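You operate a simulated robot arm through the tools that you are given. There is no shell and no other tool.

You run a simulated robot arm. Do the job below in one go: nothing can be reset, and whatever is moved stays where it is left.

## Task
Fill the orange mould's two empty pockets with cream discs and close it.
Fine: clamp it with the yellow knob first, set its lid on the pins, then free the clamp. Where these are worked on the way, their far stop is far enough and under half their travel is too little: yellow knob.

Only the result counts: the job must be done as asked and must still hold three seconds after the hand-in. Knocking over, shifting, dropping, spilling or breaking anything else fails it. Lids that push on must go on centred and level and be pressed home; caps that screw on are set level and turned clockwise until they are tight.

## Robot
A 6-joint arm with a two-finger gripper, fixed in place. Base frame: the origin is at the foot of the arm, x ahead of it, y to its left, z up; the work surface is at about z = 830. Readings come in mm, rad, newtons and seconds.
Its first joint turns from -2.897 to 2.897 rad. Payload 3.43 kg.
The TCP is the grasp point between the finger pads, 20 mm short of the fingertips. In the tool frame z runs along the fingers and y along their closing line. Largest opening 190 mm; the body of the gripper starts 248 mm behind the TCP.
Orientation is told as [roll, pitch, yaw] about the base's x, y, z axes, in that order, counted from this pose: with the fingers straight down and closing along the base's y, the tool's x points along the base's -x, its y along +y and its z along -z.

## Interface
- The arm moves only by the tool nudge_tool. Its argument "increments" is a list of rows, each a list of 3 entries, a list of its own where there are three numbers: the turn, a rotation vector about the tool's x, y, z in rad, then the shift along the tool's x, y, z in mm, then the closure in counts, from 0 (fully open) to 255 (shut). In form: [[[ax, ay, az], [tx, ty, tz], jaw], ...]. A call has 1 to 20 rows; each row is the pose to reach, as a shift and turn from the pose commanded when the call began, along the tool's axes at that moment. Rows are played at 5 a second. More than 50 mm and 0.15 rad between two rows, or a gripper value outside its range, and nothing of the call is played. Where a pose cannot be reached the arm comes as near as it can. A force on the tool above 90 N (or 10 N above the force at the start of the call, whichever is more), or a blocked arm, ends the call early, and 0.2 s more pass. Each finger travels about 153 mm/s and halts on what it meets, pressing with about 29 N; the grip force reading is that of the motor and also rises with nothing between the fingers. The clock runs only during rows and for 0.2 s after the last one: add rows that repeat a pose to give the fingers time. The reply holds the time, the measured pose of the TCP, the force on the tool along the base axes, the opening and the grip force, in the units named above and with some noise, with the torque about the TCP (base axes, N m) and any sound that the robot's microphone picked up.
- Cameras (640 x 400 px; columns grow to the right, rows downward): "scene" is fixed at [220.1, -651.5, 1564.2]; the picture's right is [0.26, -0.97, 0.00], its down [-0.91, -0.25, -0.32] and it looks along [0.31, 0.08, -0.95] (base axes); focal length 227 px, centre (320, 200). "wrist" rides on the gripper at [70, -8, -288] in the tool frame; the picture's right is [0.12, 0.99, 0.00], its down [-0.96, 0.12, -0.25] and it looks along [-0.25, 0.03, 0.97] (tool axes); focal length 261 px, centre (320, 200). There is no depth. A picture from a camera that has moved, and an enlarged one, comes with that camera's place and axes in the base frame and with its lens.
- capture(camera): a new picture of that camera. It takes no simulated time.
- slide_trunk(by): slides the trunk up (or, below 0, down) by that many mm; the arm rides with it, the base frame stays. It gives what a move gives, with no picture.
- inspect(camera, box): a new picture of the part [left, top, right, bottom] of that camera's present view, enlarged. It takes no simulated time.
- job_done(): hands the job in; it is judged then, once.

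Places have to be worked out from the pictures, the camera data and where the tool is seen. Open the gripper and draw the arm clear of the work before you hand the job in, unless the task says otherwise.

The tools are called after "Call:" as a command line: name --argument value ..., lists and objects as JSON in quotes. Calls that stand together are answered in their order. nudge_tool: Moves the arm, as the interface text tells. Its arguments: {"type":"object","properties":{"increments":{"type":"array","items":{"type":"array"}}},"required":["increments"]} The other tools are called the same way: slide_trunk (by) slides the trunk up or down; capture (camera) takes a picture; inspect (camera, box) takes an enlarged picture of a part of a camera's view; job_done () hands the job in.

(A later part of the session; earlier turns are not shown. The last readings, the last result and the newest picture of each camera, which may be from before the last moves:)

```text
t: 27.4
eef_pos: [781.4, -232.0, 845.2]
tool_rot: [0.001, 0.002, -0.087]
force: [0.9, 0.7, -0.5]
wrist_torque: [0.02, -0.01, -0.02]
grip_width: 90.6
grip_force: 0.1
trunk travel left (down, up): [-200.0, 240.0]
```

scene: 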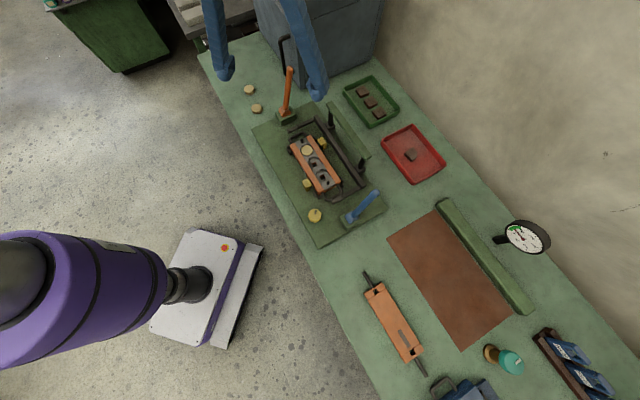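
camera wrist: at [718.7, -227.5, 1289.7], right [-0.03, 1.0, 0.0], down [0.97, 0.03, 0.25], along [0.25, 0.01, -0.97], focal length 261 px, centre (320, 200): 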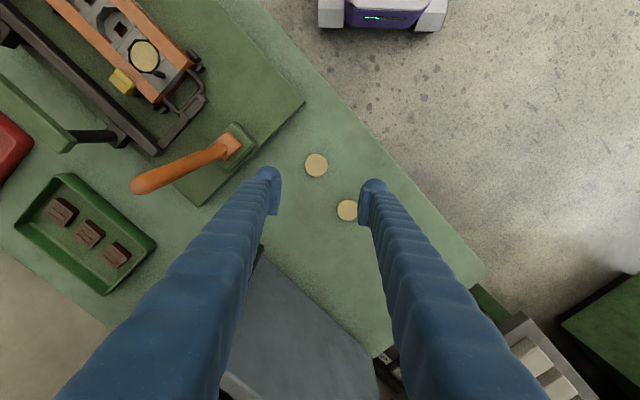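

Call:
nudge_tool --increments '[[[0, 0, 0], [0, 0, 0], 190], [[0, 0, 0], [0, 0, 0], 215], [[0, 0, 0], [0, 0, 0], 215]]'

Call:
inspect --camera "wrist" --box '[240, 130, 400, 230]'

```text
t: 28.2
eef_pos: [780.8, -232.5, 844.7]
tool_rot: [-0.001, 0.001, -0.087]
force: [-0.5, -0.5, 0.0]
wrist_torque: [-0.01, 0.02, 0.01]
grip_width: 29.7
grip_force: 0.0
trunk travel left (down, up): [-200.0, 240.0]
```

```text
4.00 times, centred on (320, 180) of wrist
camera zoom: at [710.7, -234.4, 1131.6], right [-0.03, 1.0, 0.0], down [0.97, 0.03, 0.25], along [0.25, 0.01, -0.97], focal length 1043 px, centre (320, 280)
```

zoom: 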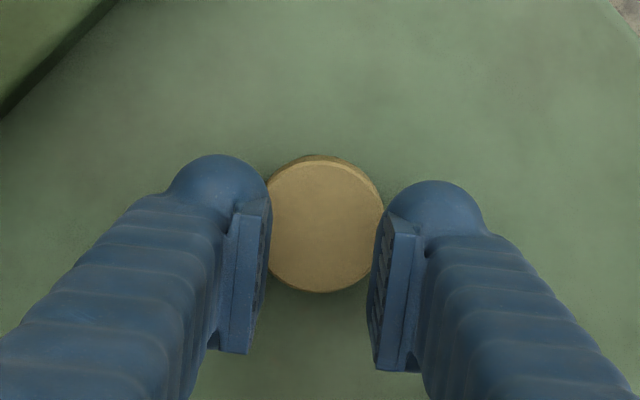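

Disc-size growth between views suggests its top is at about z 815-823. I continue down in small steps with open jaws, then close.

Call:
nudge_tool --increments '[[[0, 0, 0], [0, 0, 0], 134], [[0, 0, 0], [0, 0, 0], 134], [[0, 0, 0], [0, 0, 0], 134], [[0, 0, 0], [0, 0, 2], 134], [[0, 0, 0], [0, 0, 4], 134], [[0, 0, 0], [0, 0, 6], 134], [[0, 0, 0], [0, 0, 6], 134], [[0, 0, 0], [0, 0, 6], 190], [[0, 0, 0], [0, 0, 6], 215], [[0, 0, 0], [0, 0, 6], 215]]'

Call:
inspect --camera "wrist" --box '[240, 130, 400, 230]'

```text
t: 30.4
eef_pos: [782.7, -232.0, 838.3]
tool_rot: [0.0, 0.003, -0.086]
force: [-0.2, 0.3, -0.1]
wrist_torque: [0.0, 0.02, -0.01]
grip_width: 29.7
grip_force: 0.1
trunk travel left (down, up): [-200.0, 240.0]
```

```text
4.00 times, centred on (320, 180) of wrist
camera zoom: at [711.0, -234.4, 1126.4], right [-0.03, 1.0, 0.0], down [0.97, 0.03, 0.25], along [0.25, 0.01, -0.97], focal length 1043 px, centre (320, 280)
```

zoom: 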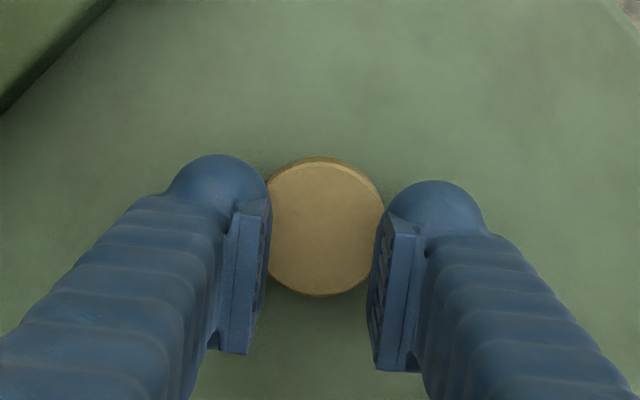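

Tip at 818 and still free; the fingers are nearing the disc. I lower by another 5 mm the same way.

Call:
nudge_tool --increments '[[[0, 0, 0], [0, 0, 0], 134], [[0, 0, 0], [0, 0, 0], 134], [[0, 0, 0], [0, 0, 0], 134], [[0, 0, 0], [0, 0, 2], 134], [[0, 0, 0], [0, 0, 4], 134], [[0, 0, 0], [0, 0, 5], 134], [[0, 0, 0], [0, 0, 5], 134], [[0, 0, 0], [0, 0, 5], 190], [[0, 0, 0], [0, 0, 5], 215], [[0, 0, 0], [0, 0, 5], 215]]'

Call:
inspect --camera "wrist" --box '[240, 130, 400, 230]'

```text
t: 32.6
eef_pos: [781.4, -230.2, 834.9]
tool_rot: [0.001, 0.0, -0.087]
force: [0.7, -0.7, -0.3]
wrist_torque: [-0.03, -0.02, 0.02]
grip_width: 29.8
grip_force: 0.1
trunk travel left (down, up): [-200.0, 240.0]
```

```text
4.00 times, centred on (320, 180) of wrist
camera zoom: at [711.3, -234.2, 1121.7], right [-0.03, 1.0, 0.0], down [0.97, 0.03, 0.25], along [0.25, 0.01, -0.97], focal length 1043 px, centre (320, 280)
```

zoom: 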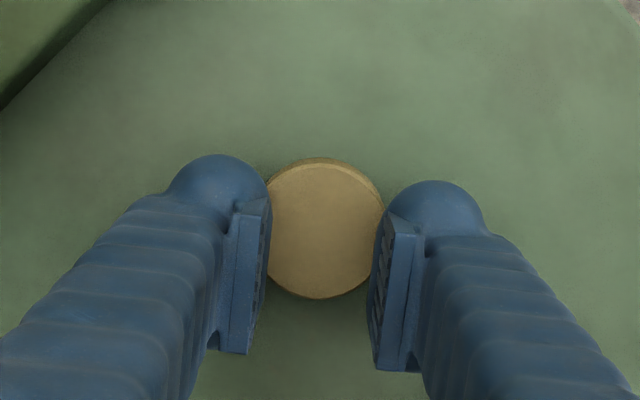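

Wide-baseline triangulation puts the disc top at z ≈ 810, so the table here is at about 798. I lower 9 mm more and close.

Call:
nudge_tool --increments '[[[0, 0, 0], [0, 0, 0], 134], [[0, 0, 0], [0, 0, 0], 134], [[0, 0, 0], [0, 0, 0], 134], [[0, 0, 0], [0, 0, 3], 134], [[0, 0, 0], [0, 0, 6], 134], [[0, 0, 0], [0, 0, 9], 134], [[0, 0, 0], [0, 0, 9], 134], [[0, 0, 0], [0, 0, 9], 190], [[0, 0, 0], [0, 0, 9], 215], [[0, 0, 0], [0, 0, 9], 215]]'

Call:
inspect --camera "wrist" --box '[240, 130, 400, 230]'

```text
t: 34.8
eef_pos: [782.9, -231.8, 832.2]
tool_rot: [-0.002, -0.009, -0.088]
force: [3.0, 0.7, 60.7]
wrist_torque: [0.24, 0.4, -0.02]
grip_width: 29.9
grip_force: 0.3
trunk travel left (down, up): [-200.0, 240.0]
```

```text
4.00 times, centred on (320, 180) of wrist
camera zoom: at [709.5, -233.7, 1118.9], right [-0.03, 1.0, 0.0], down [0.97, 0.03, 0.26], along [0.26, 0.01, -0.97], focal length 1043 px, centre (320, 280)
```

zoom: 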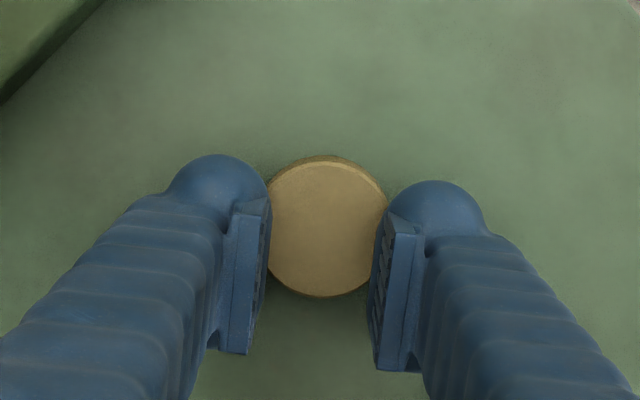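

There is 60 N upward now, with the tips at z ≈ 812 apparently resting on the disc or table. I lift slightly, open, and look again before going on.

Call:
nudge_tool --increments '[[[0, 0, 0], [0, 0, -10], 215], [[0, 0, 0], [0, 0, -14], 134], [[0, 0, 0], [0, 0, -14], 134], [[0, 0, 0], [0, 0, -14], 134]]'

Call:
capture --camera "wrist"

Call:
capture --camera "scene"

```text
t: 35.8
eef_pos: [781.1, -231.0, 838.0]
tool_rot: [0.0, 0.002, -0.088]
force: [-0.7, -0.3, -0.1]
wrist_torque: [0.01, 0.02, 0.03]
grip_width: 89.8
grip_force: 0.0
trunk travel left (down, up): [-200.0, 240.0]
```

```text
taken
camera wrist: at [710.5, -234.2, 1126.2], right [-0.03, 1.0, 0.0], down [0.97, 0.03, 0.25], along [0.25, 0.01, -0.97], focal length 261 px, centre (320, 200)
```

wrist: 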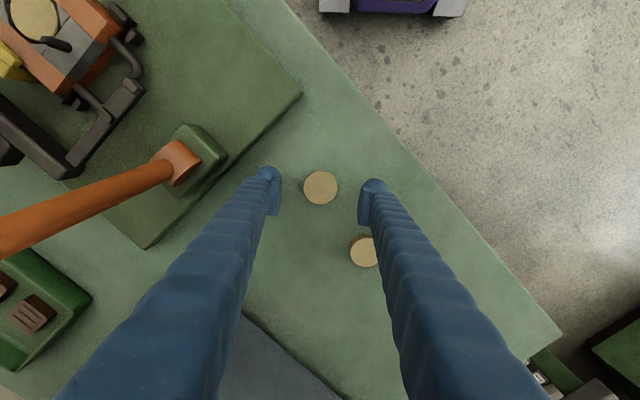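

```text
taken
```

scene: 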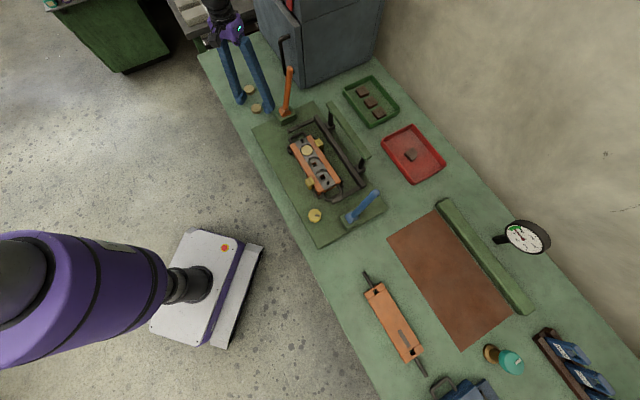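

The scene camera sees the fingers and discs; I enlarge it to check their real relation.

Call:
inspect --camera "scene" --box '[215, 60, 295, 130]'

Call:
inspect --camera "wrist" --box '[220, 130, 420, 280]'

```text
5.71 times, centred on (255, 95) of scene
camera zoom: at [220.1, -651.5, 1564.2], right [0.26, -0.97, 0.0], down [-0.91, -0.25, -0.32], along [0.31, 0.08, -0.95], focal length 1296 px, centre (691, 800)
```

zoom: 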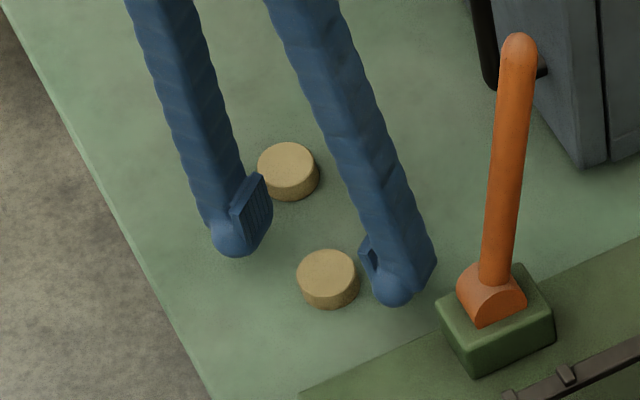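

```text
2.67 times, centred on (320, 205) of wrist
camera zoom: at [710.5, -234.2, 1126.2], right [-0.03, 1.0, 0.0], down [0.97, 0.03, 0.25], along [0.25, 0.01, -0.97], focal length 695 px, centre (320, 187)
```

zoom: 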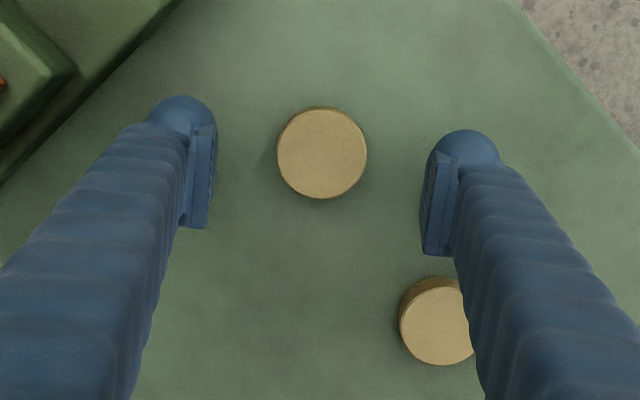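

The fingers do straddle disc 1. I lower again with the jaws open only, reading the force before closing.

Call:
nudge_tool --increments '[[[0, 0, 0], [0, 0, 3], 134], [[0, 0, 0], [0, 0, 6], 134], [[0, 0, 0], [0, 0, 8], 134], [[0, 0, 0], [0, 0, 8], 134]]'

Call:
inspect --camera "scene" --box '[215, 60, 295, 130]'

```text
t: 36.8
eef_pos: [781.6, -231.3, 831.5]
tool_rot: [0.001, 0.003, -0.085]
force: [0.6, 0.4, -0.2]
wrist_torque: [0.01, -0.03, 0.0]
grip_width: 90.3
grip_force: 0.0
trunk travel left (down, up): [-200.0, 240.0]
```

```text
5.71 times, centred on (255, 95) of scene
camera zoom: at [220.1, -651.5, 1564.2], right [0.26, -0.97, 0.0], down [-0.91, -0.25, -0.32], along [0.31, 0.08, -0.95], focal length 1296 px, centre (691, 800)
```

zoom: 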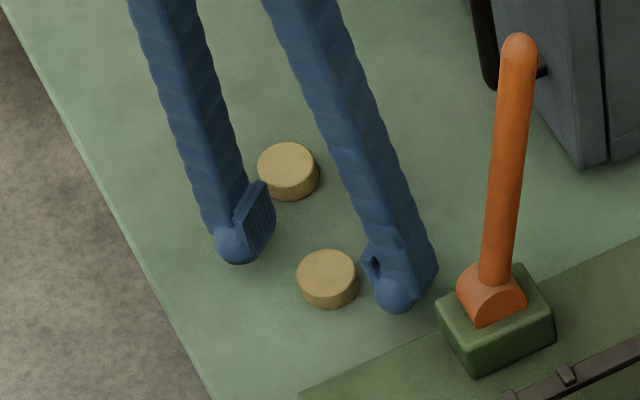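

No force at TCP 831 with jaws open. I go down a further 5 mm, still open.

Call:
nudge_tool --increments '[[[0, 0, 0], [0, 0, 2], 134], [[0, 0, 0], [0, 0, 4], 134], [[0, 0, 0], [0, 0, 5], 134], [[0, 0, 0], [0, 0, 5], 134], [[0, 0, 0], [0, 0, 5], 134]]'

```text
t: 38.0
eef_pos: [781.6, -231.7, 825.9]
tool_rot: [-0.002, 0.002, -0.088]
force: [0.1, -0.3, -0.4]
wrist_torque: [0.01, -0.01, 0.0]
grip_width: 90.2
grip_force: 0.1
trunk travel left (down, up): [-200.0, 240.0]
```

Free when open at 826, so earlier the rounded fingertips rode up the disc's bevelled edge. I go lower, near the table, before closing.

Call:
nudge_tool --increments '[[[0, 0, 0], [0, 0, 1.5], 134], [[0, 0, 0], [0, 0, 3], 134], [[0, 0, 0], [0, 0, 4.5], 134], [[0, 0, 0], [0, 0, 4.5], 134], [[0, 0, 0], [0, 0, 4.5], 134]]'

```text
t: 39.2
eef_pos: [782.1, -231.5, 821.1]
tool_rot: [-0.001, 0.002, -0.088]
force: [0.2, 0.6, -0.6]
wrist_torque: [-0.01, 0.0, -0.01]
grip_width: 90.3
grip_force: 0.1
trunk travel left (down, up): [-200.0, 240.0]
```

Tips at about z 801 with no contact. I close now and watch width, force and height.

Call:
nudge_tool --increments '[[[0, 0, 0], [0, 0, 0], 170], [[0, 0, 0], [0, 0, 0], 195], [[0, 0, 0], [0, 0, 0], 205], [[0, 0, 0], [0, 0, 0], 205]]'

Call:
inspect --camera "wrist" --box '[240, 130, 400, 230]'

Call:
inspect --camera "scene" --box '[215, 60, 295, 130]'

```text
t: 40.2
eef_pos: [782.1, -231.4, 822.4]
tool_rot: [-0.001, 0.001, -0.088]
force: [0.0, -0.3, 1.3]
wrist_torque: [0.02, 0.01, -0.01]
grip_width: 40.0
grip_force: 29.1
trunk travel left (down, up): [-200.0, 240.0]
```

```text
4.00 times, centred on (320, 180) of wrist
camera zoom: at [711.0, -234.0, 1108.8], right [-0.03, 1.0, 0.0], down [0.97, 0.03, 0.25], along [0.25, 0.01, -0.97], focal length 1043 px, centre (320, 280)
```

zoom: 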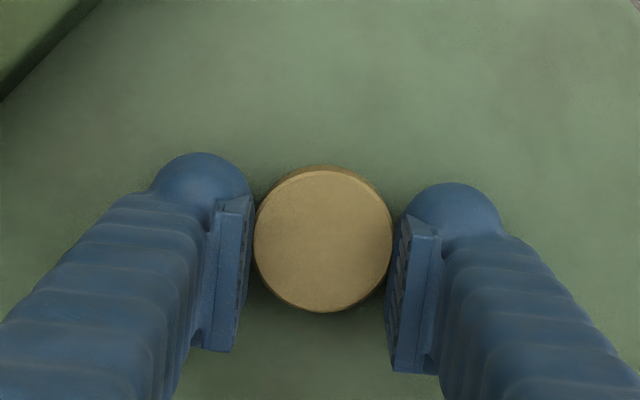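

```text
5.71 times, centred on (255, 95) of scene
camera zoom: at [220.1, -651.5, 1564.2], right [0.26, -0.97, 0.0], down [-0.91, -0.25, -0.32], along [0.31, 0.08, -0.95], focal length 1296 px, centre (691, 800)
```

zoom: 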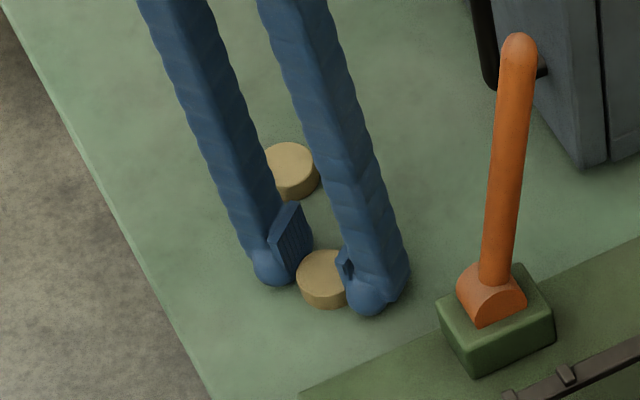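

Disc 1 is gripped at 40.0 mm. I lift it and carry it, skirting the orange lever on the near side, to a point above the middle pocket.

Call:
nudge_tool --increments '[[[0, 0, 0], [0, 0, -15], 215], [[0, 0, 0], [0, 0, -40], 215], [[0, 0, 0], [0, 0, -75], 215], [[0, 0, 0], [0, 0, -110], 215], [[0, 0, 0], [0, 0, -140], 215], [[0, 0, 0], [34, -18, -140], 215], [[0, 0, 0], [68, -36, -140], 215], [[0, 0, 0], [102, -54, -140], 215], [[0, 0, 0], [136.2, -72.1, -140], 215], [[0, 0, 0], [142, -113, -140], 215], [[0, 0, 0], [148, -154, -140], 215], [[0, 0, 0], [154, -195, -140], 215], [[0, 0, 0], [160, -236, -140], 215], [[0, 0, 0], [166, -277, -140], 215], [[0, 0, 0], [171.3, -318.5, -140], 215], [[0, 0, 0], [171.3, -318.5, -140], 215], [[0, 0, 0], [171.3, -318.5, -140], 215]]'

Call:
capture --camera "wrist"

Call:
inspect --camera "wrist" --box '[240, 130, 400, 230]'

```text
t: 43.8
eef_pos: [585.6, -532.9, 963.2]
tool_rot: [0.0, 0.0, -0.086]
force: [0.0, 1.2, 0.3]
wrist_torque: [-0.07, 0.0, -0.02]
grip_width: 40.1
grip_force: 29.1
trunk travel left (down, up): [-200.0, 240.0]
```

```text
taken
camera wrist: at [514.5, -535.3, 1250.2], right [-0.03, 1.0, 0.0], down [0.97, 0.03, 0.25], along [0.25, 0.01, -0.97], focal length 261 px, centre (320, 200)
```

wrist: 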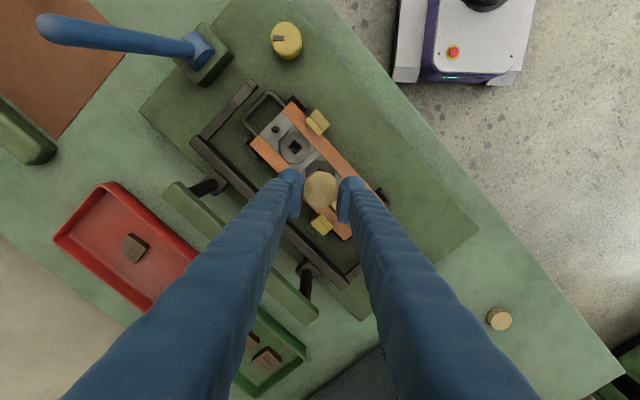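

```text
4.00 times, centred on (320, 180) of wrist
camera zoom: at [514.5, -535.3, 1250.2], right [-0.03, 1.0, 0.0], down [0.97, 0.03, 0.25], along [0.25, 0.01, -0.97], focal length 1043 px, centre (320, 280)
```

zoom: 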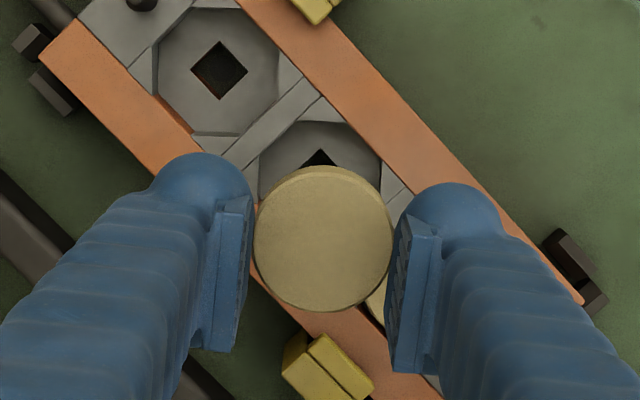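

Alignment with the middle pocket matches prediction within a millimetre. I descend to TCP z ≈ 881 so the disc bottom is just at the pocket mouth, and check.

Call:
nudge_tool --increments '[[[0, 0, 0], [0, 0, 30], 215], [[0, 0, 0], [0, 0, 60], 215], [[0, 0, 0], [0, 0, 75], 215], [[0, 0, 0], [0, 0, 82], 215], [[0, 0, 0], [0, 0, 82], 215]]'

Call:
inspect --camera "wrist" --box '[240, 130, 400, 230]'

Call:
inspect --camera "scene" --box '[270, 110, 360, 200]'

```text
t: 45.0
eef_pos: [582.2, -534.8, 879.4]
tool_rot: [0.0, 0.001, -0.087]
force: [-0.1, 1.4, 4.7]
wrist_torque: [0.15, 0.01, 0.0]
grip_width: 40.4
grip_force: 28.8
trunk travel left (down, up): [-200.0, 240.0]
```

```text
4.00 times, centred on (320, 180) of wrist
camera zoom: at [512.1, -536.5, 1167.3], right [-0.03, 1.0, 0.0], down [0.97, 0.03, 0.25], along [0.25, 0.01, -0.97], focal length 1043 px, centre (320, 280)
```

zoom: 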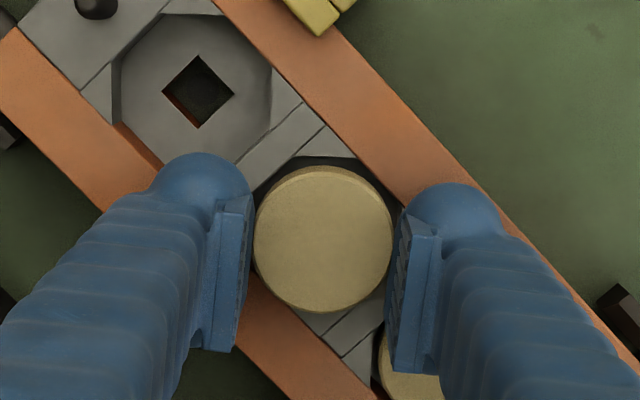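

```text
4.44 times, centred on (315, 155) of scene
camera zoom: at [220.1, -651.5, 1564.2], right [0.26, -0.97, 0.0], down [-0.91, -0.25, -0.32], along [0.31, 0.08, -0.95], focal length 1008 px, centre (342, 400)
```

zoom: 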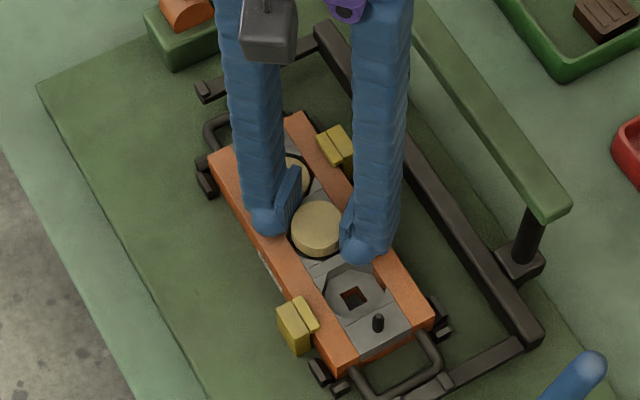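

The disc is about 1 mm short of the pocket centre in tool x, and a light contact shows the tips at the mould top. I lift a hair, shift 1 mm, then release.

Call:
nudge_tool --increments '[[[0, 0, 0], [0.6, 0.3, -1], 215], [[0, 0, 0], [1.2, 0.5, -1], 215], [[0, 0, 0], [1.2, 0.5, -0.5], 215], [[0, 0, 0], [1.2, 0.5, -0.5], 215]]'

Call:
nudge_tool --increments '[[[0, 0, 0], [0, 0, 0], 180], [[0, 0, 0], [0, 0, 0], 180], [[0, 0, 0], [0, 0, -10], 180], [[0, 0, 0], [0, 0, -50], 180], [[0, 0, 0], [0, 0, -85], 180], [[0, 0, 0], [0, 0, -85], 134]]'

Call:
capture --camera "wrist"

Call:
inspect --camera "wrist" --box '[240, 110, 400, 230]'

```text
t: 46.0
eef_pos: [583.1, -532.9, 881.1]
tool_rot: [0.0, -0.001, -0.087]
force: [0.1, -0.2, -0.1]
wrist_torque: [0.0, -0.03, 0.01]
grip_width: 39.8
grip_force: 29.0
trunk travel left (down, up): [-200.0, 240.0]
```

```text
t: 47.4
eef_pos: [582.8, -531.9, 965.8]
tool_rot: [0.001, 0.003, -0.087]
force: [0.9, 0.0, -0.1]
wrist_torque: [-0.03, -0.02, 0.03]
grip_width: 90.2
grip_force: 0.0
trunk travel left (down, up): [-200.0, 240.0]
```

```text
taken
camera wrist: at [512.5, -533.6, 1254.2], right [-0.03, 1.0, 0.0], down [0.97, 0.03, 0.25], along [0.25, 0.01, -0.97], focal length 261 px, centre (320, 200)
```

wrist: 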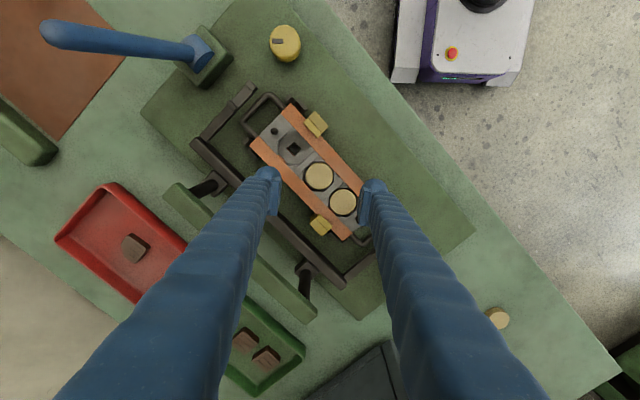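

```text
3.33 times, centred on (320, 170) of wrist
camera zoom: at [512.5, -533.6, 1254.2], right [-0.03, 1.0, 0.0], down [0.97, 0.03, 0.25], along [0.25, 0.01, -0.97], focal length 869 px, centre (320, 300)
```

zoom: 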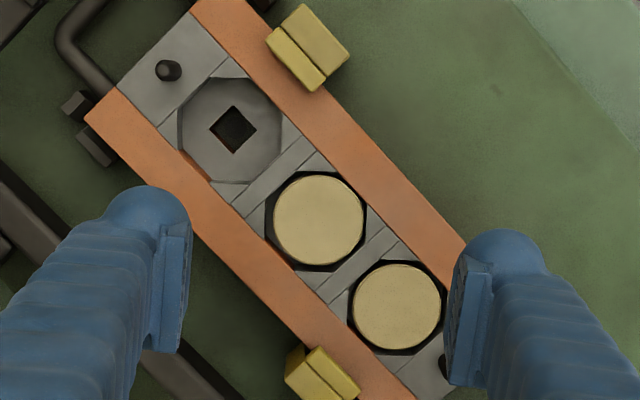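

The first disc is seated flush in the middle pocket. Now I fetch disc 2, near (859,-169), by the same detour.

Call:
nudge_tool --increments '[[[0, 0, 0], [-6, 41, 0], 134], [[0, 0, 0], [-12, 82, 0], 134], [[0, 0, 0], [-18, 123, 0], 134], [[0, 0, 0], [-24, 164, 0], 134], [[0, 0, 0], [-30, 205, 0], 134], [[0, 0, 0], [-35.7, 246, 0], 134], [[0, 0, 0], [-71.5, 269.3, 0], 134], [[0, 0, 0], [-107.2, 292.6, 0], 134], [[0, 0, 0], [-143, 315.9, 0], 134], [[0, 0, 0], [-178.8, 339.1, 0], 134], [[0, 0, 0], [-214.5, 362.4, 0], 134], [[0, 0, 0], [-250.3, 385.7, 0], 134], [[0, 0, 0], [-250.3, 385.7, 35], 134], [[0, 0, 0], [-250.3, 385.7, 70], 134], [[0, 0, 0], [-250.3, 385.7, 70], 134], [[0, 0, 0], [-250.3, 385.7, 70], 134]]'

Call:
capture --camera "wrist"

Call:
inspect --camera "wrist" --box '[240, 110, 400, 210]'

```text
t: 50.8
eef_pos: [863.6, -171.8, 895.9]
tool_rot: [0.001, 0.0, -0.088]
force: [-0.4, 0.3, -1.0]
wrist_torque: [-0.02, -0.03, 0.03]
grip_width: 90.0
grip_force: 0.0
trunk travel left (down, up): [-200.0, 240.0]
```

```text
taken
camera wrist: at [794.1, -173.5, 1183.6], right [-0.03, 1.0, 0.0], down [0.97, 0.03, 0.25], along [0.25, 0.01, -0.97], focal length 261 px, centre (320, 200)
```

wrist: 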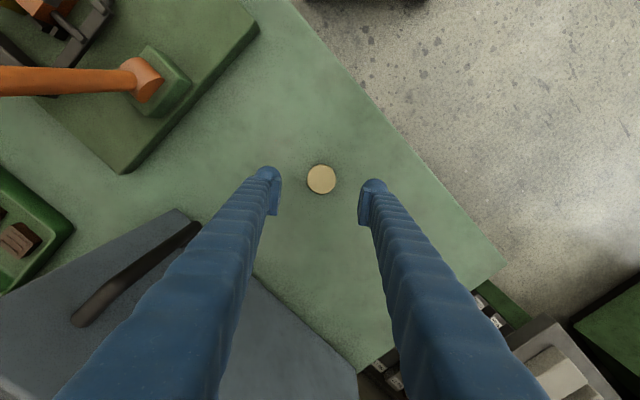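

```text
4.00 times, centred on (320, 160) of wrist
camera zoom: at [794.1, -173.5, 1183.6], right [-0.03, 1.0, 0.0], down [0.97, 0.03, 0.25], along [0.25, 0.01, -0.97], focal length 1043 px, centre (320, 360)
```

zoom: 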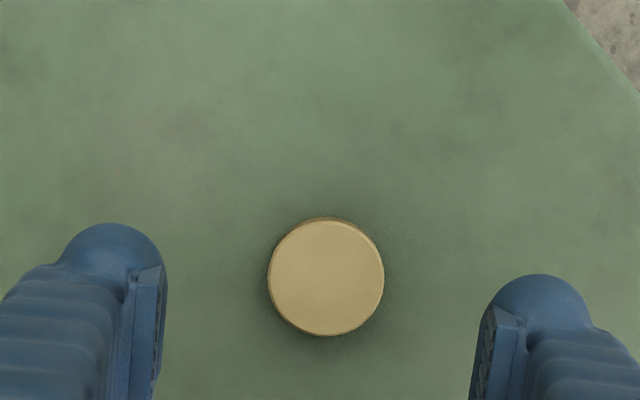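

Disc 2 is 5.6 mm along tool x and 2 mm along tool y; I correct, go down to TCP z ≈ 822 with jaws open, and close.

Call:
nudge_tool --increments '[[[0, 0, 0], [-1, 2.1, 30], 134], [[0, 0, 0], [-1, 2.1, 55], 134], [[0, 0, 0], [-1, 2.1, 66], 134], [[0, 0, 0], [-1, 2.1, 72.5], 134], [[0, 0, 0], [-1, 2.1, 72.5], 134]]'

Call:
nudge_tool --increments '[[[0, 0, 0], [0, 0, 0], 170], [[0, 0, 0], [0, 0, 0], 195], [[0, 0, 0], [0, 0, 0], 215], [[0, 0, 0], [0, 0, 0], 215]]'

Call:
inspect --camera "wrist" --box '[240, 130, 400, 230]'

```text
t: 52.0
eef_pos: [866.5, -167.2, 824.5]
tool_rot: [0.001, 0.0, -0.087]
force: [-0.3, -0.2, 0.1]
wrist_torque: [-0.02, 0.0, -0.05]
grip_width: 90.3
grip_force: 0.1
trunk travel left (down, up): [-200.0, 240.0]
```

```text
t: 53.0
eef_pos: [866.5, -166.9, 823.5]
tool_rot: [0.0, 0.002, -0.087]
force: [0.2, -0.1, 0.4]
wrist_torque: [0.01, -0.05, -0.02]
grip_width: 40.1
grip_force: 28.7
trunk travel left (down, up): [-200.0, 240.0]
```

```text
4.00 times, centred on (320, 180) of wrist
camera zoom: at [795.8, -169.8, 1110.7], right [-0.03, 1.0, 0.0], down [0.97, 0.03, 0.25], along [0.25, 0.01, -0.97], focal length 1043 px, centre (320, 280)
```

zoom: 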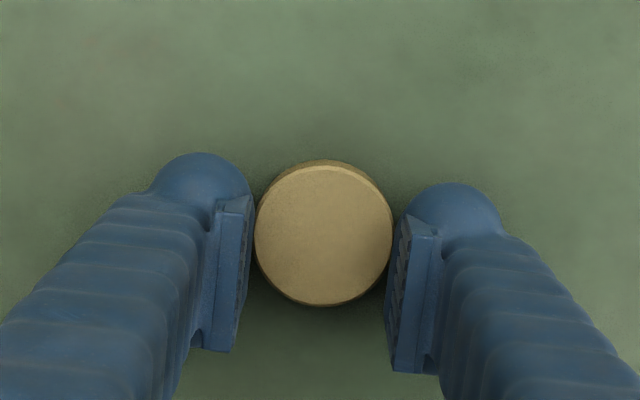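

Disc 2 is gripped at 40.1 mm. I carry it by the same route to above the end pocket near (537.6,-573).

Call:
nudge_tool --increments '[[[0, 0, 0], [0, 0, -15], 215], [[0, 0, 0], [0, 0, -40], 215], [[0, 0, 0], [0, 0, -75], 215], [[0, 0, 0], [0, 0, -110], 215], [[0, 0, 0], [0, 0, -141], 215], [[0, 0, 0], [35.8, -23.7, -141], 215], [[0, 0, 0], [71.6, -47.4, -141], 215], [[0, 0, 0], [107.5, -71.1, -141], 215], [[0, 0, 0], [143.3, -94.8, -141], 215], [[0, 0, 0], [179.1, -118.5, -141], 215], [[0, 0, 0], [214.9, -142.2, -141], 215], [[0, 0, 0], [224.9, -183.7, -141], 215], [[0, 0, 0], [234.8, -225.3, -141], 215], [[0, 0, 0], [244.8, -266.8, -141], 215], [[0, 0, 0], [254.8, -308.3, -141], 215], [[0, 0, 0], [264.8, -349.8, -141], 215], [[0, 0, 0], [274.7, -391.4, -141], 215], [[0, 0, 0], [284.7, -432.9, -141], 215], [[0, 0, 0], [284.7, -432.9, -141], 215], [[0, 0, 0], [284.7, -432.9, -141], 215]]'

Call:
inspect --camera "wrist" --box '[240, 110, 400, 230]'

```text
t: 57.2
eef_pos: [544.2, -575.5, 964.1]
tool_rot: [-0.001, 0.0, -0.086]
force: [-0.8, 0.6, 0.2]
wrist_torque: [-0.06, 0.01, 0.01]
grip_width: 40.3
grip_force: 29.0
trunk travel left (down, up): [-200.0, 240.0]
```

```text
3.33 times, centred on (320, 170) of wrist
camera zoom: at [473.1, -577.8, 1252.0], right [-0.03, 1.0, 0.0], down [0.97, 0.03, 0.25], along [0.25, 0.01, -0.97], focal length 869 px, centre (320, 300)
```

zoom: 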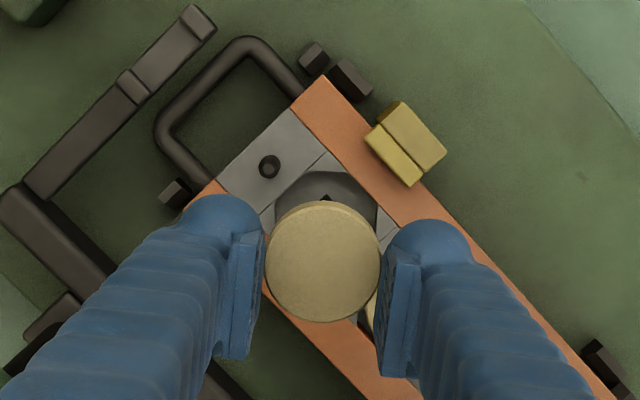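

Alignment is within ~1-2 mm; I nudge (-1,+1.2) and come down to just above pin height for another check of pin and lip clearance.

Call:
nudge_tool --increments '[[[0, 0, 0], [-1, 1.2, 25], 215], [[0, 0, 0], [-1, 1.2, 50], 215], [[0, 0, 0], [-1, 1.2, 57], 215], [[0, 0, 0], [-1, 1.2, 57], 215]]'

Call:
inspect --camera "wrist" --box '[240, 110, 400, 230]'

Call:
inspect --camera "scene" --box '[270, 120, 360, 210]'

```text
t: 58.2
eef_pos: [546.5, -575.5, 906.8]
tool_rot: [0.0, 0.0, -0.089]
force: [-0.3, 0.2, -0.3]
wrist_torque: [0.05, 0.0, -0.01]
grip_width: 40.2
grip_force: 29.1
trunk travel left (down, up): [-200.0, 240.0]
```

```text
3.33 times, centred on (320, 170) of wrist
camera zoom: at [475.9, -577.4, 1194.5], right [-0.03, 1.0, 0.0], down [0.97, 0.03, 0.25], along [0.25, 0.01, -0.97], focal length 869 px, centre (320, 300)
```

zoom: 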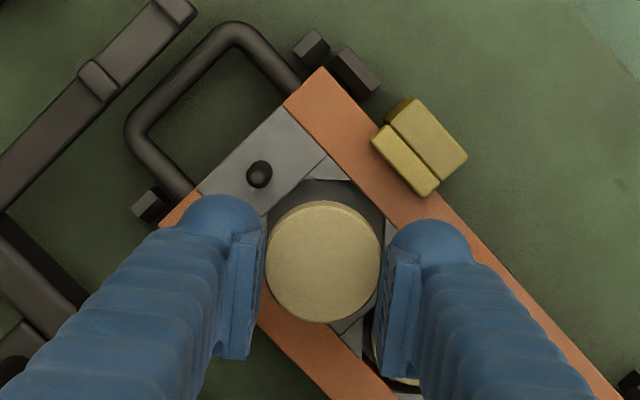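

```text
4.44 times, centred on (315, 165) of scene
camera zoom: at [220.1, -651.5, 1564.2], right [0.26, -0.97, 0.0], down [-0.91, -0.25, -0.32], along [0.31, 0.08, -0.95], focal length 1008 px, centre (342, 356)
```

zoom: 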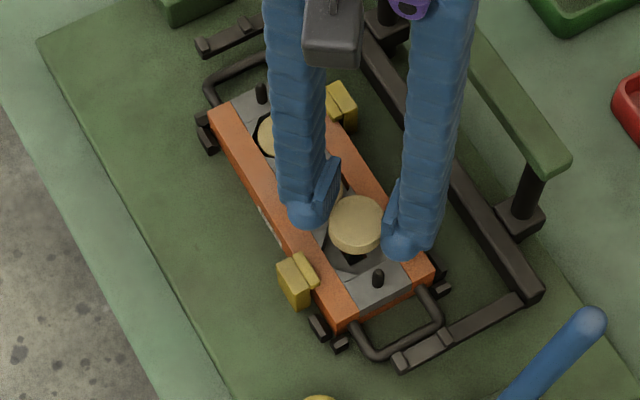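

Pin and lip are both at least 7 mm clear of the fingers, and the disc is centred to about 1 mm. I fine-shift and descend to the pocket mouth.

Call:
nudge_tool --increments '[[[0, 0, 0], [0.7, 0.8, 10], 215], [[0, 0, 0], [0.7, 0.8, 20], 215], [[0, 0, 0], [0.7, 0.8, 26], 215], [[0, 0, 0], [0.7, 0.8, 26], 215]]'

Call:
inspect --camera "wrist" --box '[240, 110, 400, 230]'

```text
t: 59.2
eef_pos: [546.1, -574.4, 881.5]
tool_rot: [0.001, -0.002, -0.086]
force: [0.0, -0.7, -0.7]
wrist_torque: [-0.03, -0.01, 0.03]
grip_width: 40.3
grip_force: 29.5
trunk travel left (down, up): [-200.0, 240.0]
```

```text
3.33 times, centred on (320, 170) of wrist
camera zoom: at [475.1, -576.0, 1168.4], right [-0.03, 1.0, 0.0], down [0.97, 0.03, 0.25], along [0.25, 0.01, -0.97], focal length 869 px, centre (320, 300)
```

zoom: 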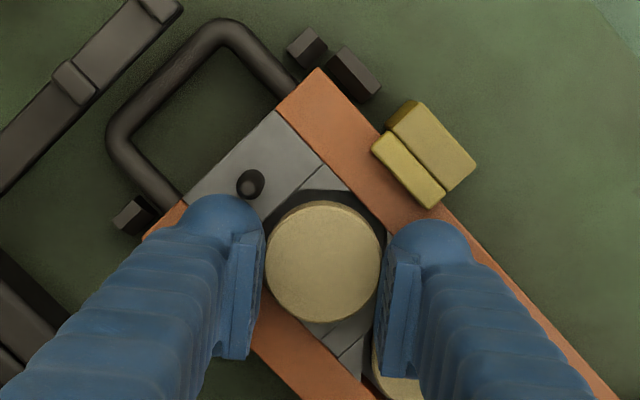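

The disc is centred over the pocket with clear space around; I release and lift away.

Call:
nudge_tool --increments '[[[0, 0, 0], [0, 0, 0], 185], [[0, 0, 0], [0, 0, 0], 185], [[0, 0, 0], [0, 0, -10], 185], [[0, 0, 0], [0, 0, -50], 185], [[0, 0, 0], [0, 0, -95], 185], [[0, 0, 0], [0, 0, -120], 134]]'

Call:
inspect --camera "wrist" --box '[240, 110, 400, 230]'

```text
t: 60.6
eef_pos: [546.3, -573.6, 1000.9]
tool_rot: [0.0, 0.001, -0.087]
force: [0.5, 0.0, 0.1]
wrist_torque: [-0.02, -0.02, -0.01]
grip_width: 90.2
grip_force: 0.1
trunk travel left (down, up): [-200.0, 240.0]
```

```text
3.33 times, centred on (320, 170) of wrist
camera zoom: at [475.2, -576.8, 1288.8], right [-0.03, 1.0, 0.0], down [0.97, 0.03, 0.25], along [0.25, 0.01, -0.97], focal length 869 px, centre (320, 300)
```

zoom: 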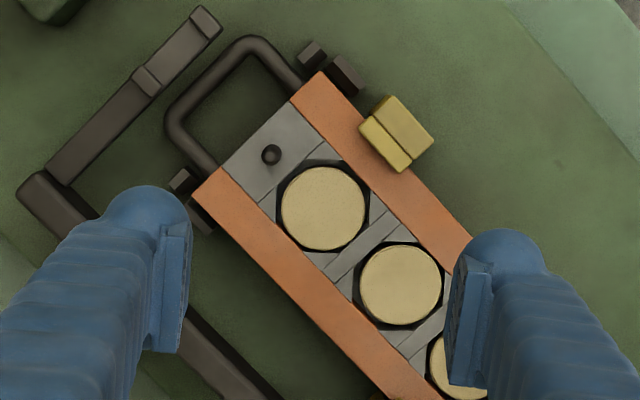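

All three pockets hold flush discs. Now to the lid, lying near (160,-892) parallel to the mould axis: I go around the inside of the blue lever, turning the jaws to close across it.

Call:
nudge_tool --increments '[[[0, 0, 0.1418], [36.7, 0.3, 0], 121], [[0, 0, 0.2836], [73.3, 0.6, 0], 121], [[0, 0, 0.4254], [110, 0.9, 0], 121], [[0, 0, 0.5672], [146.6, 1.2, 0], 121], [[0, 0, 0.709], [174.9, -19.3, 0], 121], [[0, 0, 0.8508], [203.2, -39.8, 0], 121], [[0, 0, 0.9926], [231.6, -60.4, 0], 121], [[0, 0, 1.1344], [259.9, -80.9, 0], 121], [[0, 0, 1.2762], [288.2, -101.4, 0], 121], [[0, 0, 1.418], [296.7, -135.1, 0], 121], [[0, 0, 1.5598], [305.3, -168.9, 0], 121], [[0, 0, 1.7016], [313.8, -202.6, 0], 121], [[0, 0, 1.8434], [322.3, -236.3, 0], 121], [[0, 0, 1.9852], [330.8, -270, 0], 121], [[0, 0, 2.127], [339.4, -303.8, 0], 121], [[0, 0, 2.269], [347.9, -337.5, 0], 121], [[0, 0, 2.269], [347.9, -337.5, 0], 121], [[0, 0, 2.269], [347.9, -337.5, 0], 121]]'

Call:
capture --camera "wrist"

Call:
inspect --camera "wrist" --box '[220, 80, 420, 280]'

```text
t: 64.4
eef_pos: [168.9, -878.6, 1001.1]
tool_rot: [-0.001, 0.0, -2.355]
force: [0.5, 0.6, 1.1]
wrist_torque: [-0.08, -0.03, -0.03]
grip_width: 99.9
grip_force: 0.0
trunk travel left (down, up): [-200.0, 240.0]
```

```text
taken
camera wrist: at [212.7, -823.5, 1289.2], right [0.79, -0.62, 0.0], down [-0.6, -0.76, 0.25], along [-0.15, -0.2, -0.97], focal length 261 px, centre (320, 200)
```

wrist: 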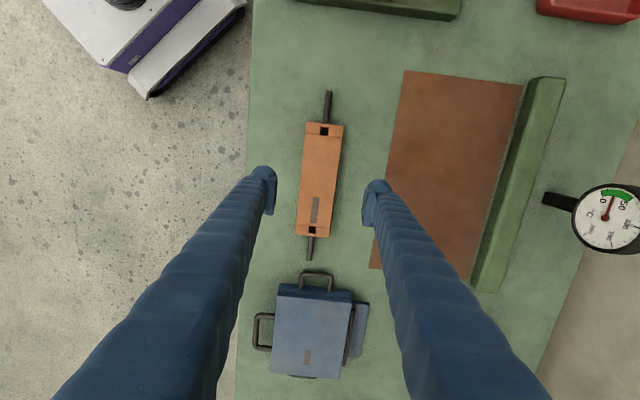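

```text
2.00 times, centred on (320, 180) of wrist
camera zoom: at [212.7, -823.5, 1289.2], right [0.79, -0.62, 0.0], down [-0.6, -0.76, 0.25], along [-0.15, -0.2, -0.97], focal length 521 px, centre (320, 240)
```

zoom: 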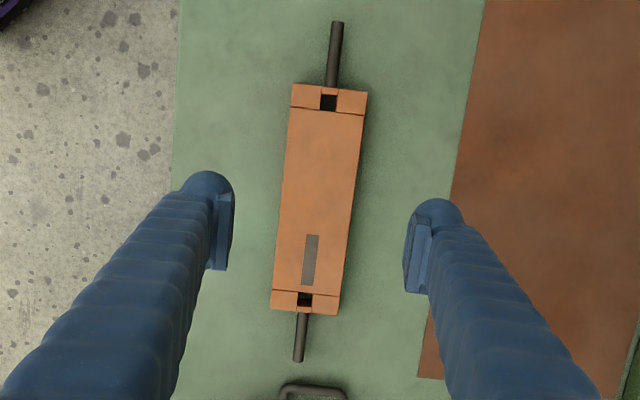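

The lid is centred below; it carries a grey strip near one end. I zoom in on it to check the holes and any lettering.

Call:
inspect --camera "wrist" --box '[285, 115, 360, 180]'

Call:
inspect --camera "wrist" --box '[285, 180, 360, 250]'

Call:
inspect --camera "wrist" --box '[240, 260, 380, 390]'

Call:
inspect --camera "scene" --box '[270, 120, 350, 200]'

```text
6.15 times, centred on (322, 148) of wrist
camera zoom: at [212.7, -823.5, 1289.2], right [0.79, -0.62, 0.0], down [-0.6, -0.76, 0.25], along [-0.15, -0.2, -0.97], focal length 1604 px, centre (305, 523)
```

zoom: 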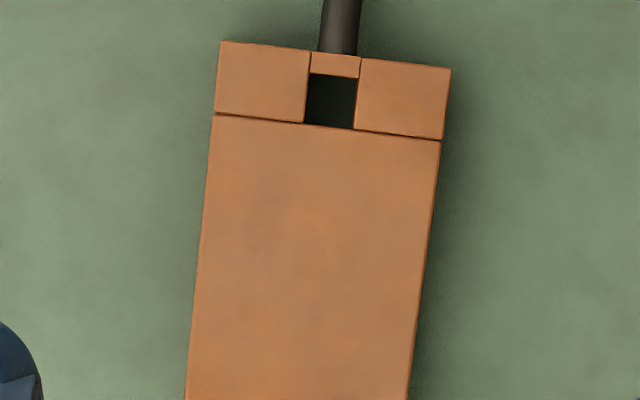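

```text
5.71 times, centred on (322, 215) of wrist
camera zoom: at [212.7, -823.5, 1289.2], right [0.79, -0.62, 0.0], down [-0.6, -0.76, 0.25], along [-0.15, -0.2, -0.97], focal length 1489 px, centre (306, 114)
```

zoom: 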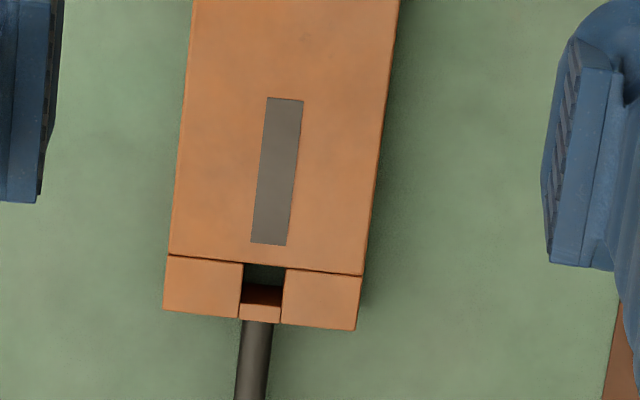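

```text
3.08 times, centred on (310, 325) of wrist
camera zoom: at [212.7, -823.5, 1289.2], right [0.79, -0.62, 0.0], down [-0.6, -0.76, 0.25], along [-0.15, -0.2, -0.97], focal length 802 px, centre (351, -185)
```

zoom: 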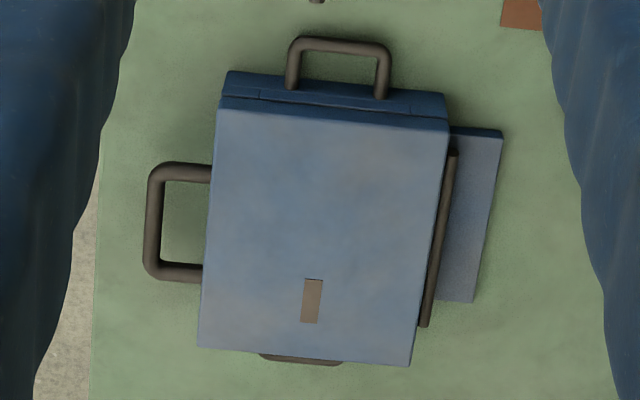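

```text
5.00 times, centred on (310, 160) of scene
camera zoom: at [220.1, -651.5, 1564.2], right [0.26, -0.97, 0.0], down [-0.91, -0.25, -0.32], along [0.31, 0.08, -0.95], focal length 1134 px, centre (370, 400)
```

zoom: 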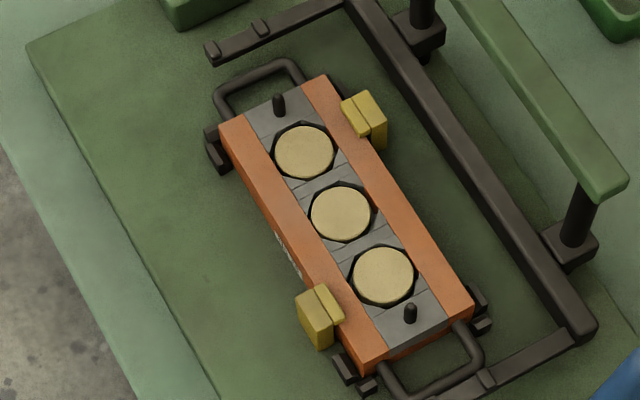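

The lid top is at z ≈ 832, its centre 16.5 mm along -tool x from the TCP, holes about ±90 from centre as the pins. I centre over it and lower to re-check.

Call:
nudge_tool --increments '[[[0, 0, 0], [-10, -0.7, 30], 121], [[0, 0, 0], [-16.5, -0.7, 70], 121], [[0, 0, 0], [-16.5, -0.7, 110], 121], [[0, 0, 0], [-16.5, -0.7, 110], 121], [[0, 0, 0], [-16.5, -0.7, 110], 121]]'

Call:
capture --camera "wrist"

Call:
inspect --camera "wrist" --box '[220, 80, 420, 280]'

```text
t: 65.6
eef_pos: [156.8, -890.0, 890.7]
tool_rot: [0.0, 0.0, -2.357]
force: [0.5, 0.1, -0.2]
wrist_torque: [-0.07, 0.0, -0.01]
grip_width: 100.0
grip_force: 0.0
trunk travel left (down, up): [-200.0, 240.0]
```

```text
taken
camera wrist: at [200.3, -834.3, 1177.9], right [0.79, -0.62, 0.0], down [-0.6, -0.76, 0.25], along [-0.15, -0.2, -0.97], focal length 261 px, centre (320, 200)
```

wrist: 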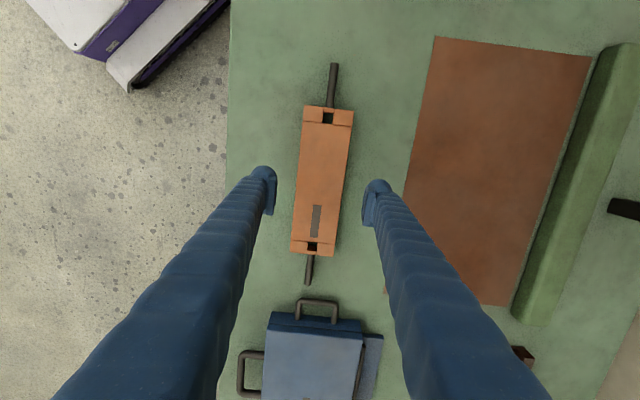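

```text
2.00 times, centred on (320, 180) of wrist
camera zoom: at [200.3, -834.3, 1177.9], right [0.79, -0.62, 0.0], down [-0.6, -0.76, 0.25], along [-0.15, -0.2, -0.97], focal length 521 px, centre (320, 240)
```

zoom: 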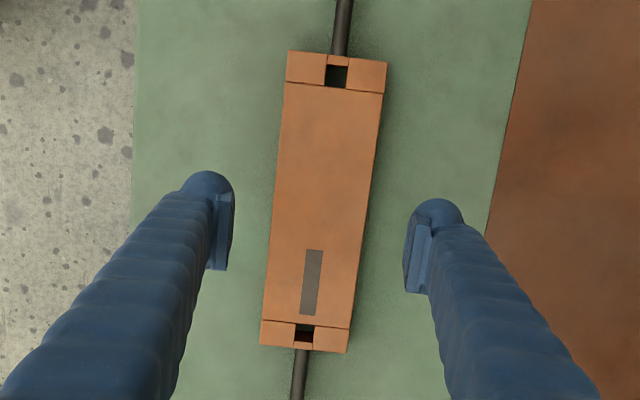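

Centre and axis agree within half a millimetre. I descend to TCP z ≈ 828 and close across the lid.

Call:
nudge_tool --increments '[[[0, 0, 0], [0, 0, 25], 121], [[0, 0, 0], [0, 0, 50], 121], [[0, 0, 0], [0, 0, 62], 121], [[0, 0, 0], [0, 0, 62], 121], [[0, 0, 0], [0, 0, 62], 150], [[0, 0, 0], [0, 0, 62], 180], [[0, 0, 0], [0, 0, 62], 190], [[0, 0, 0], [0, 0, 62], 190]]'

Call:
inspect --camera "wrist" --box '[220, 80, 420, 280]'

```text
t: 67.4
eef_pos: [158.2, -890.6, 840.0]
tool_rot: [0.011, -0.007, -2.356]
force: [-1.0, 0.6, 83.7]
wrist_torque: [2.3, 1.79, -0.08]
grip_width: 50.1
grip_force: 1.0
trunk travel left (down, up): [-200.0, 240.0]
```

```text
2.00 times, centred on (320, 180) of wrist
camera zoom: at [200.2, -832.4, 1125.9], right [0.79, -0.62, 0.01], down [-0.6, -0.76, 0.26], along [-0.15, -0.21, -0.97], focal length 521 px, centre (320, 240)
```

zoom: 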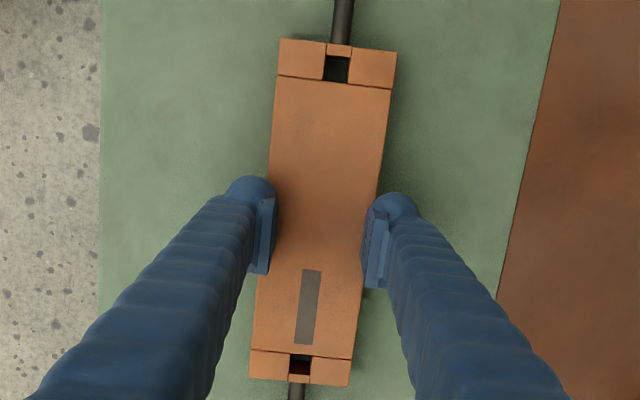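

The fingertips rode up on the lid edge, so its top is at about z 820 and I must go lower. I lift, open, and re-check centring with that height.

Call:
nudge_tool --increments '[[[0, 0, 0], [0, 0, -15], 190], [[0, 0, 0], [0, 0, -25], 150], [[0, 0, 0], [0, 0, -30], 121], [[0, 0, 0], [0, 0, -30], 121], [[0, 0, 0], [0, 0, -30], 121]]'

Call:
inspect --camera "wrist" --box '[220, 80, 420, 280]'

```text
t: 68.6
eef_pos: [157.6, -892.0, 858.3]
tool_rot: [0.0, 0.0, -2.356]
force: [-0.2, -0.9, -1.0]
wrist_torque: [0.02, 0.02, 0.01]
grip_width: 99.6
grip_force: 0.1
trunk travel left (down, up): [-200.0, 240.0]
```

```text
2.00 times, centred on (320, 180) of wrist
camera zoom: at [201.3, -835.5, 1145.9], right [0.79, -0.62, 0.0], down [-0.6, -0.76, 0.25], along [-0.15, -0.19, -0.97], focal length 521 px, centre (320, 240)
```

zoom: 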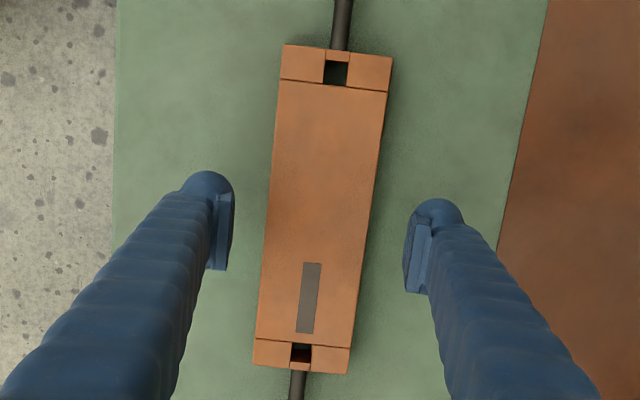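

Centre is within 2 mm along its length. I go down to TCP z ≈ 823 with jaws open and check force before closing.

Call:
nudge_tool --increments '[[[0, 0, 0], [-2, -0.4, 15], 121], [[0, 0, 0], [-2, -0.4, 28], 121], [[0, 0, 0], [-2, -0.4, 33], 121], [[0, 0, 0], [-2, -0.4, 36], 121], [[0, 0, 0], [-2, -0.4, 36], 121]]'

```text
t: 69.8
eef_pos: [156.6, -892.6, 822.6]
tool_rot: [0.0, 0.001, -2.356]
force: [-0.4, -1.0, 0.3]
wrist_torque: [-0.01, -0.01, -0.03]
grip_width: 99.5
grip_force: 0.1
trunk travel left (down, up): [-200.0, 240.0]
```

Call:
nudge_tool --increments '[[[0, 0, 0], [0, 0, 0], 140], [[0, 0, 0], [0, 0, 0], 160], [[0, 0, 0], [0, 0, 0], 190], [[0, 0, 0], [0, 0, 0], 190], [[0, 0, 0], [0, 0, 0], 190]]'

Call:
inspect --camera "wrist" --box '[220, 80, 420, 280]'

```text
t: 71.0
eef_pos: [155.9, -893.3, 823.8]
tool_rot: [0.002, -0.001, -2.356]
force: [-1.4, 1.8, -0.2]
wrist_torque: [0.14, 0.16, 0.0]
grip_width: 64.8
grip_force: 28.8
trunk travel left (down, up): [-200.0, 240.0]
```

```text
2.00 times, centred on (320, 180) of wrist
camera zoom: at [199.9, -836.6, 1110.6], right [0.79, -0.62, 0.0], down [-0.6, -0.76, 0.25], along [-0.15, -0.19, -0.97], focal length 521 px, centre (320, 240)
```

zoom: 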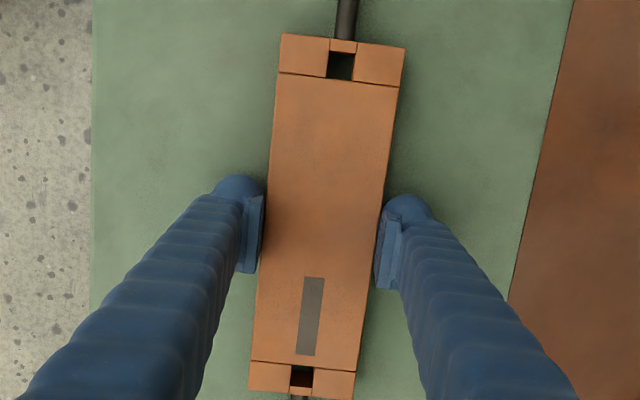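

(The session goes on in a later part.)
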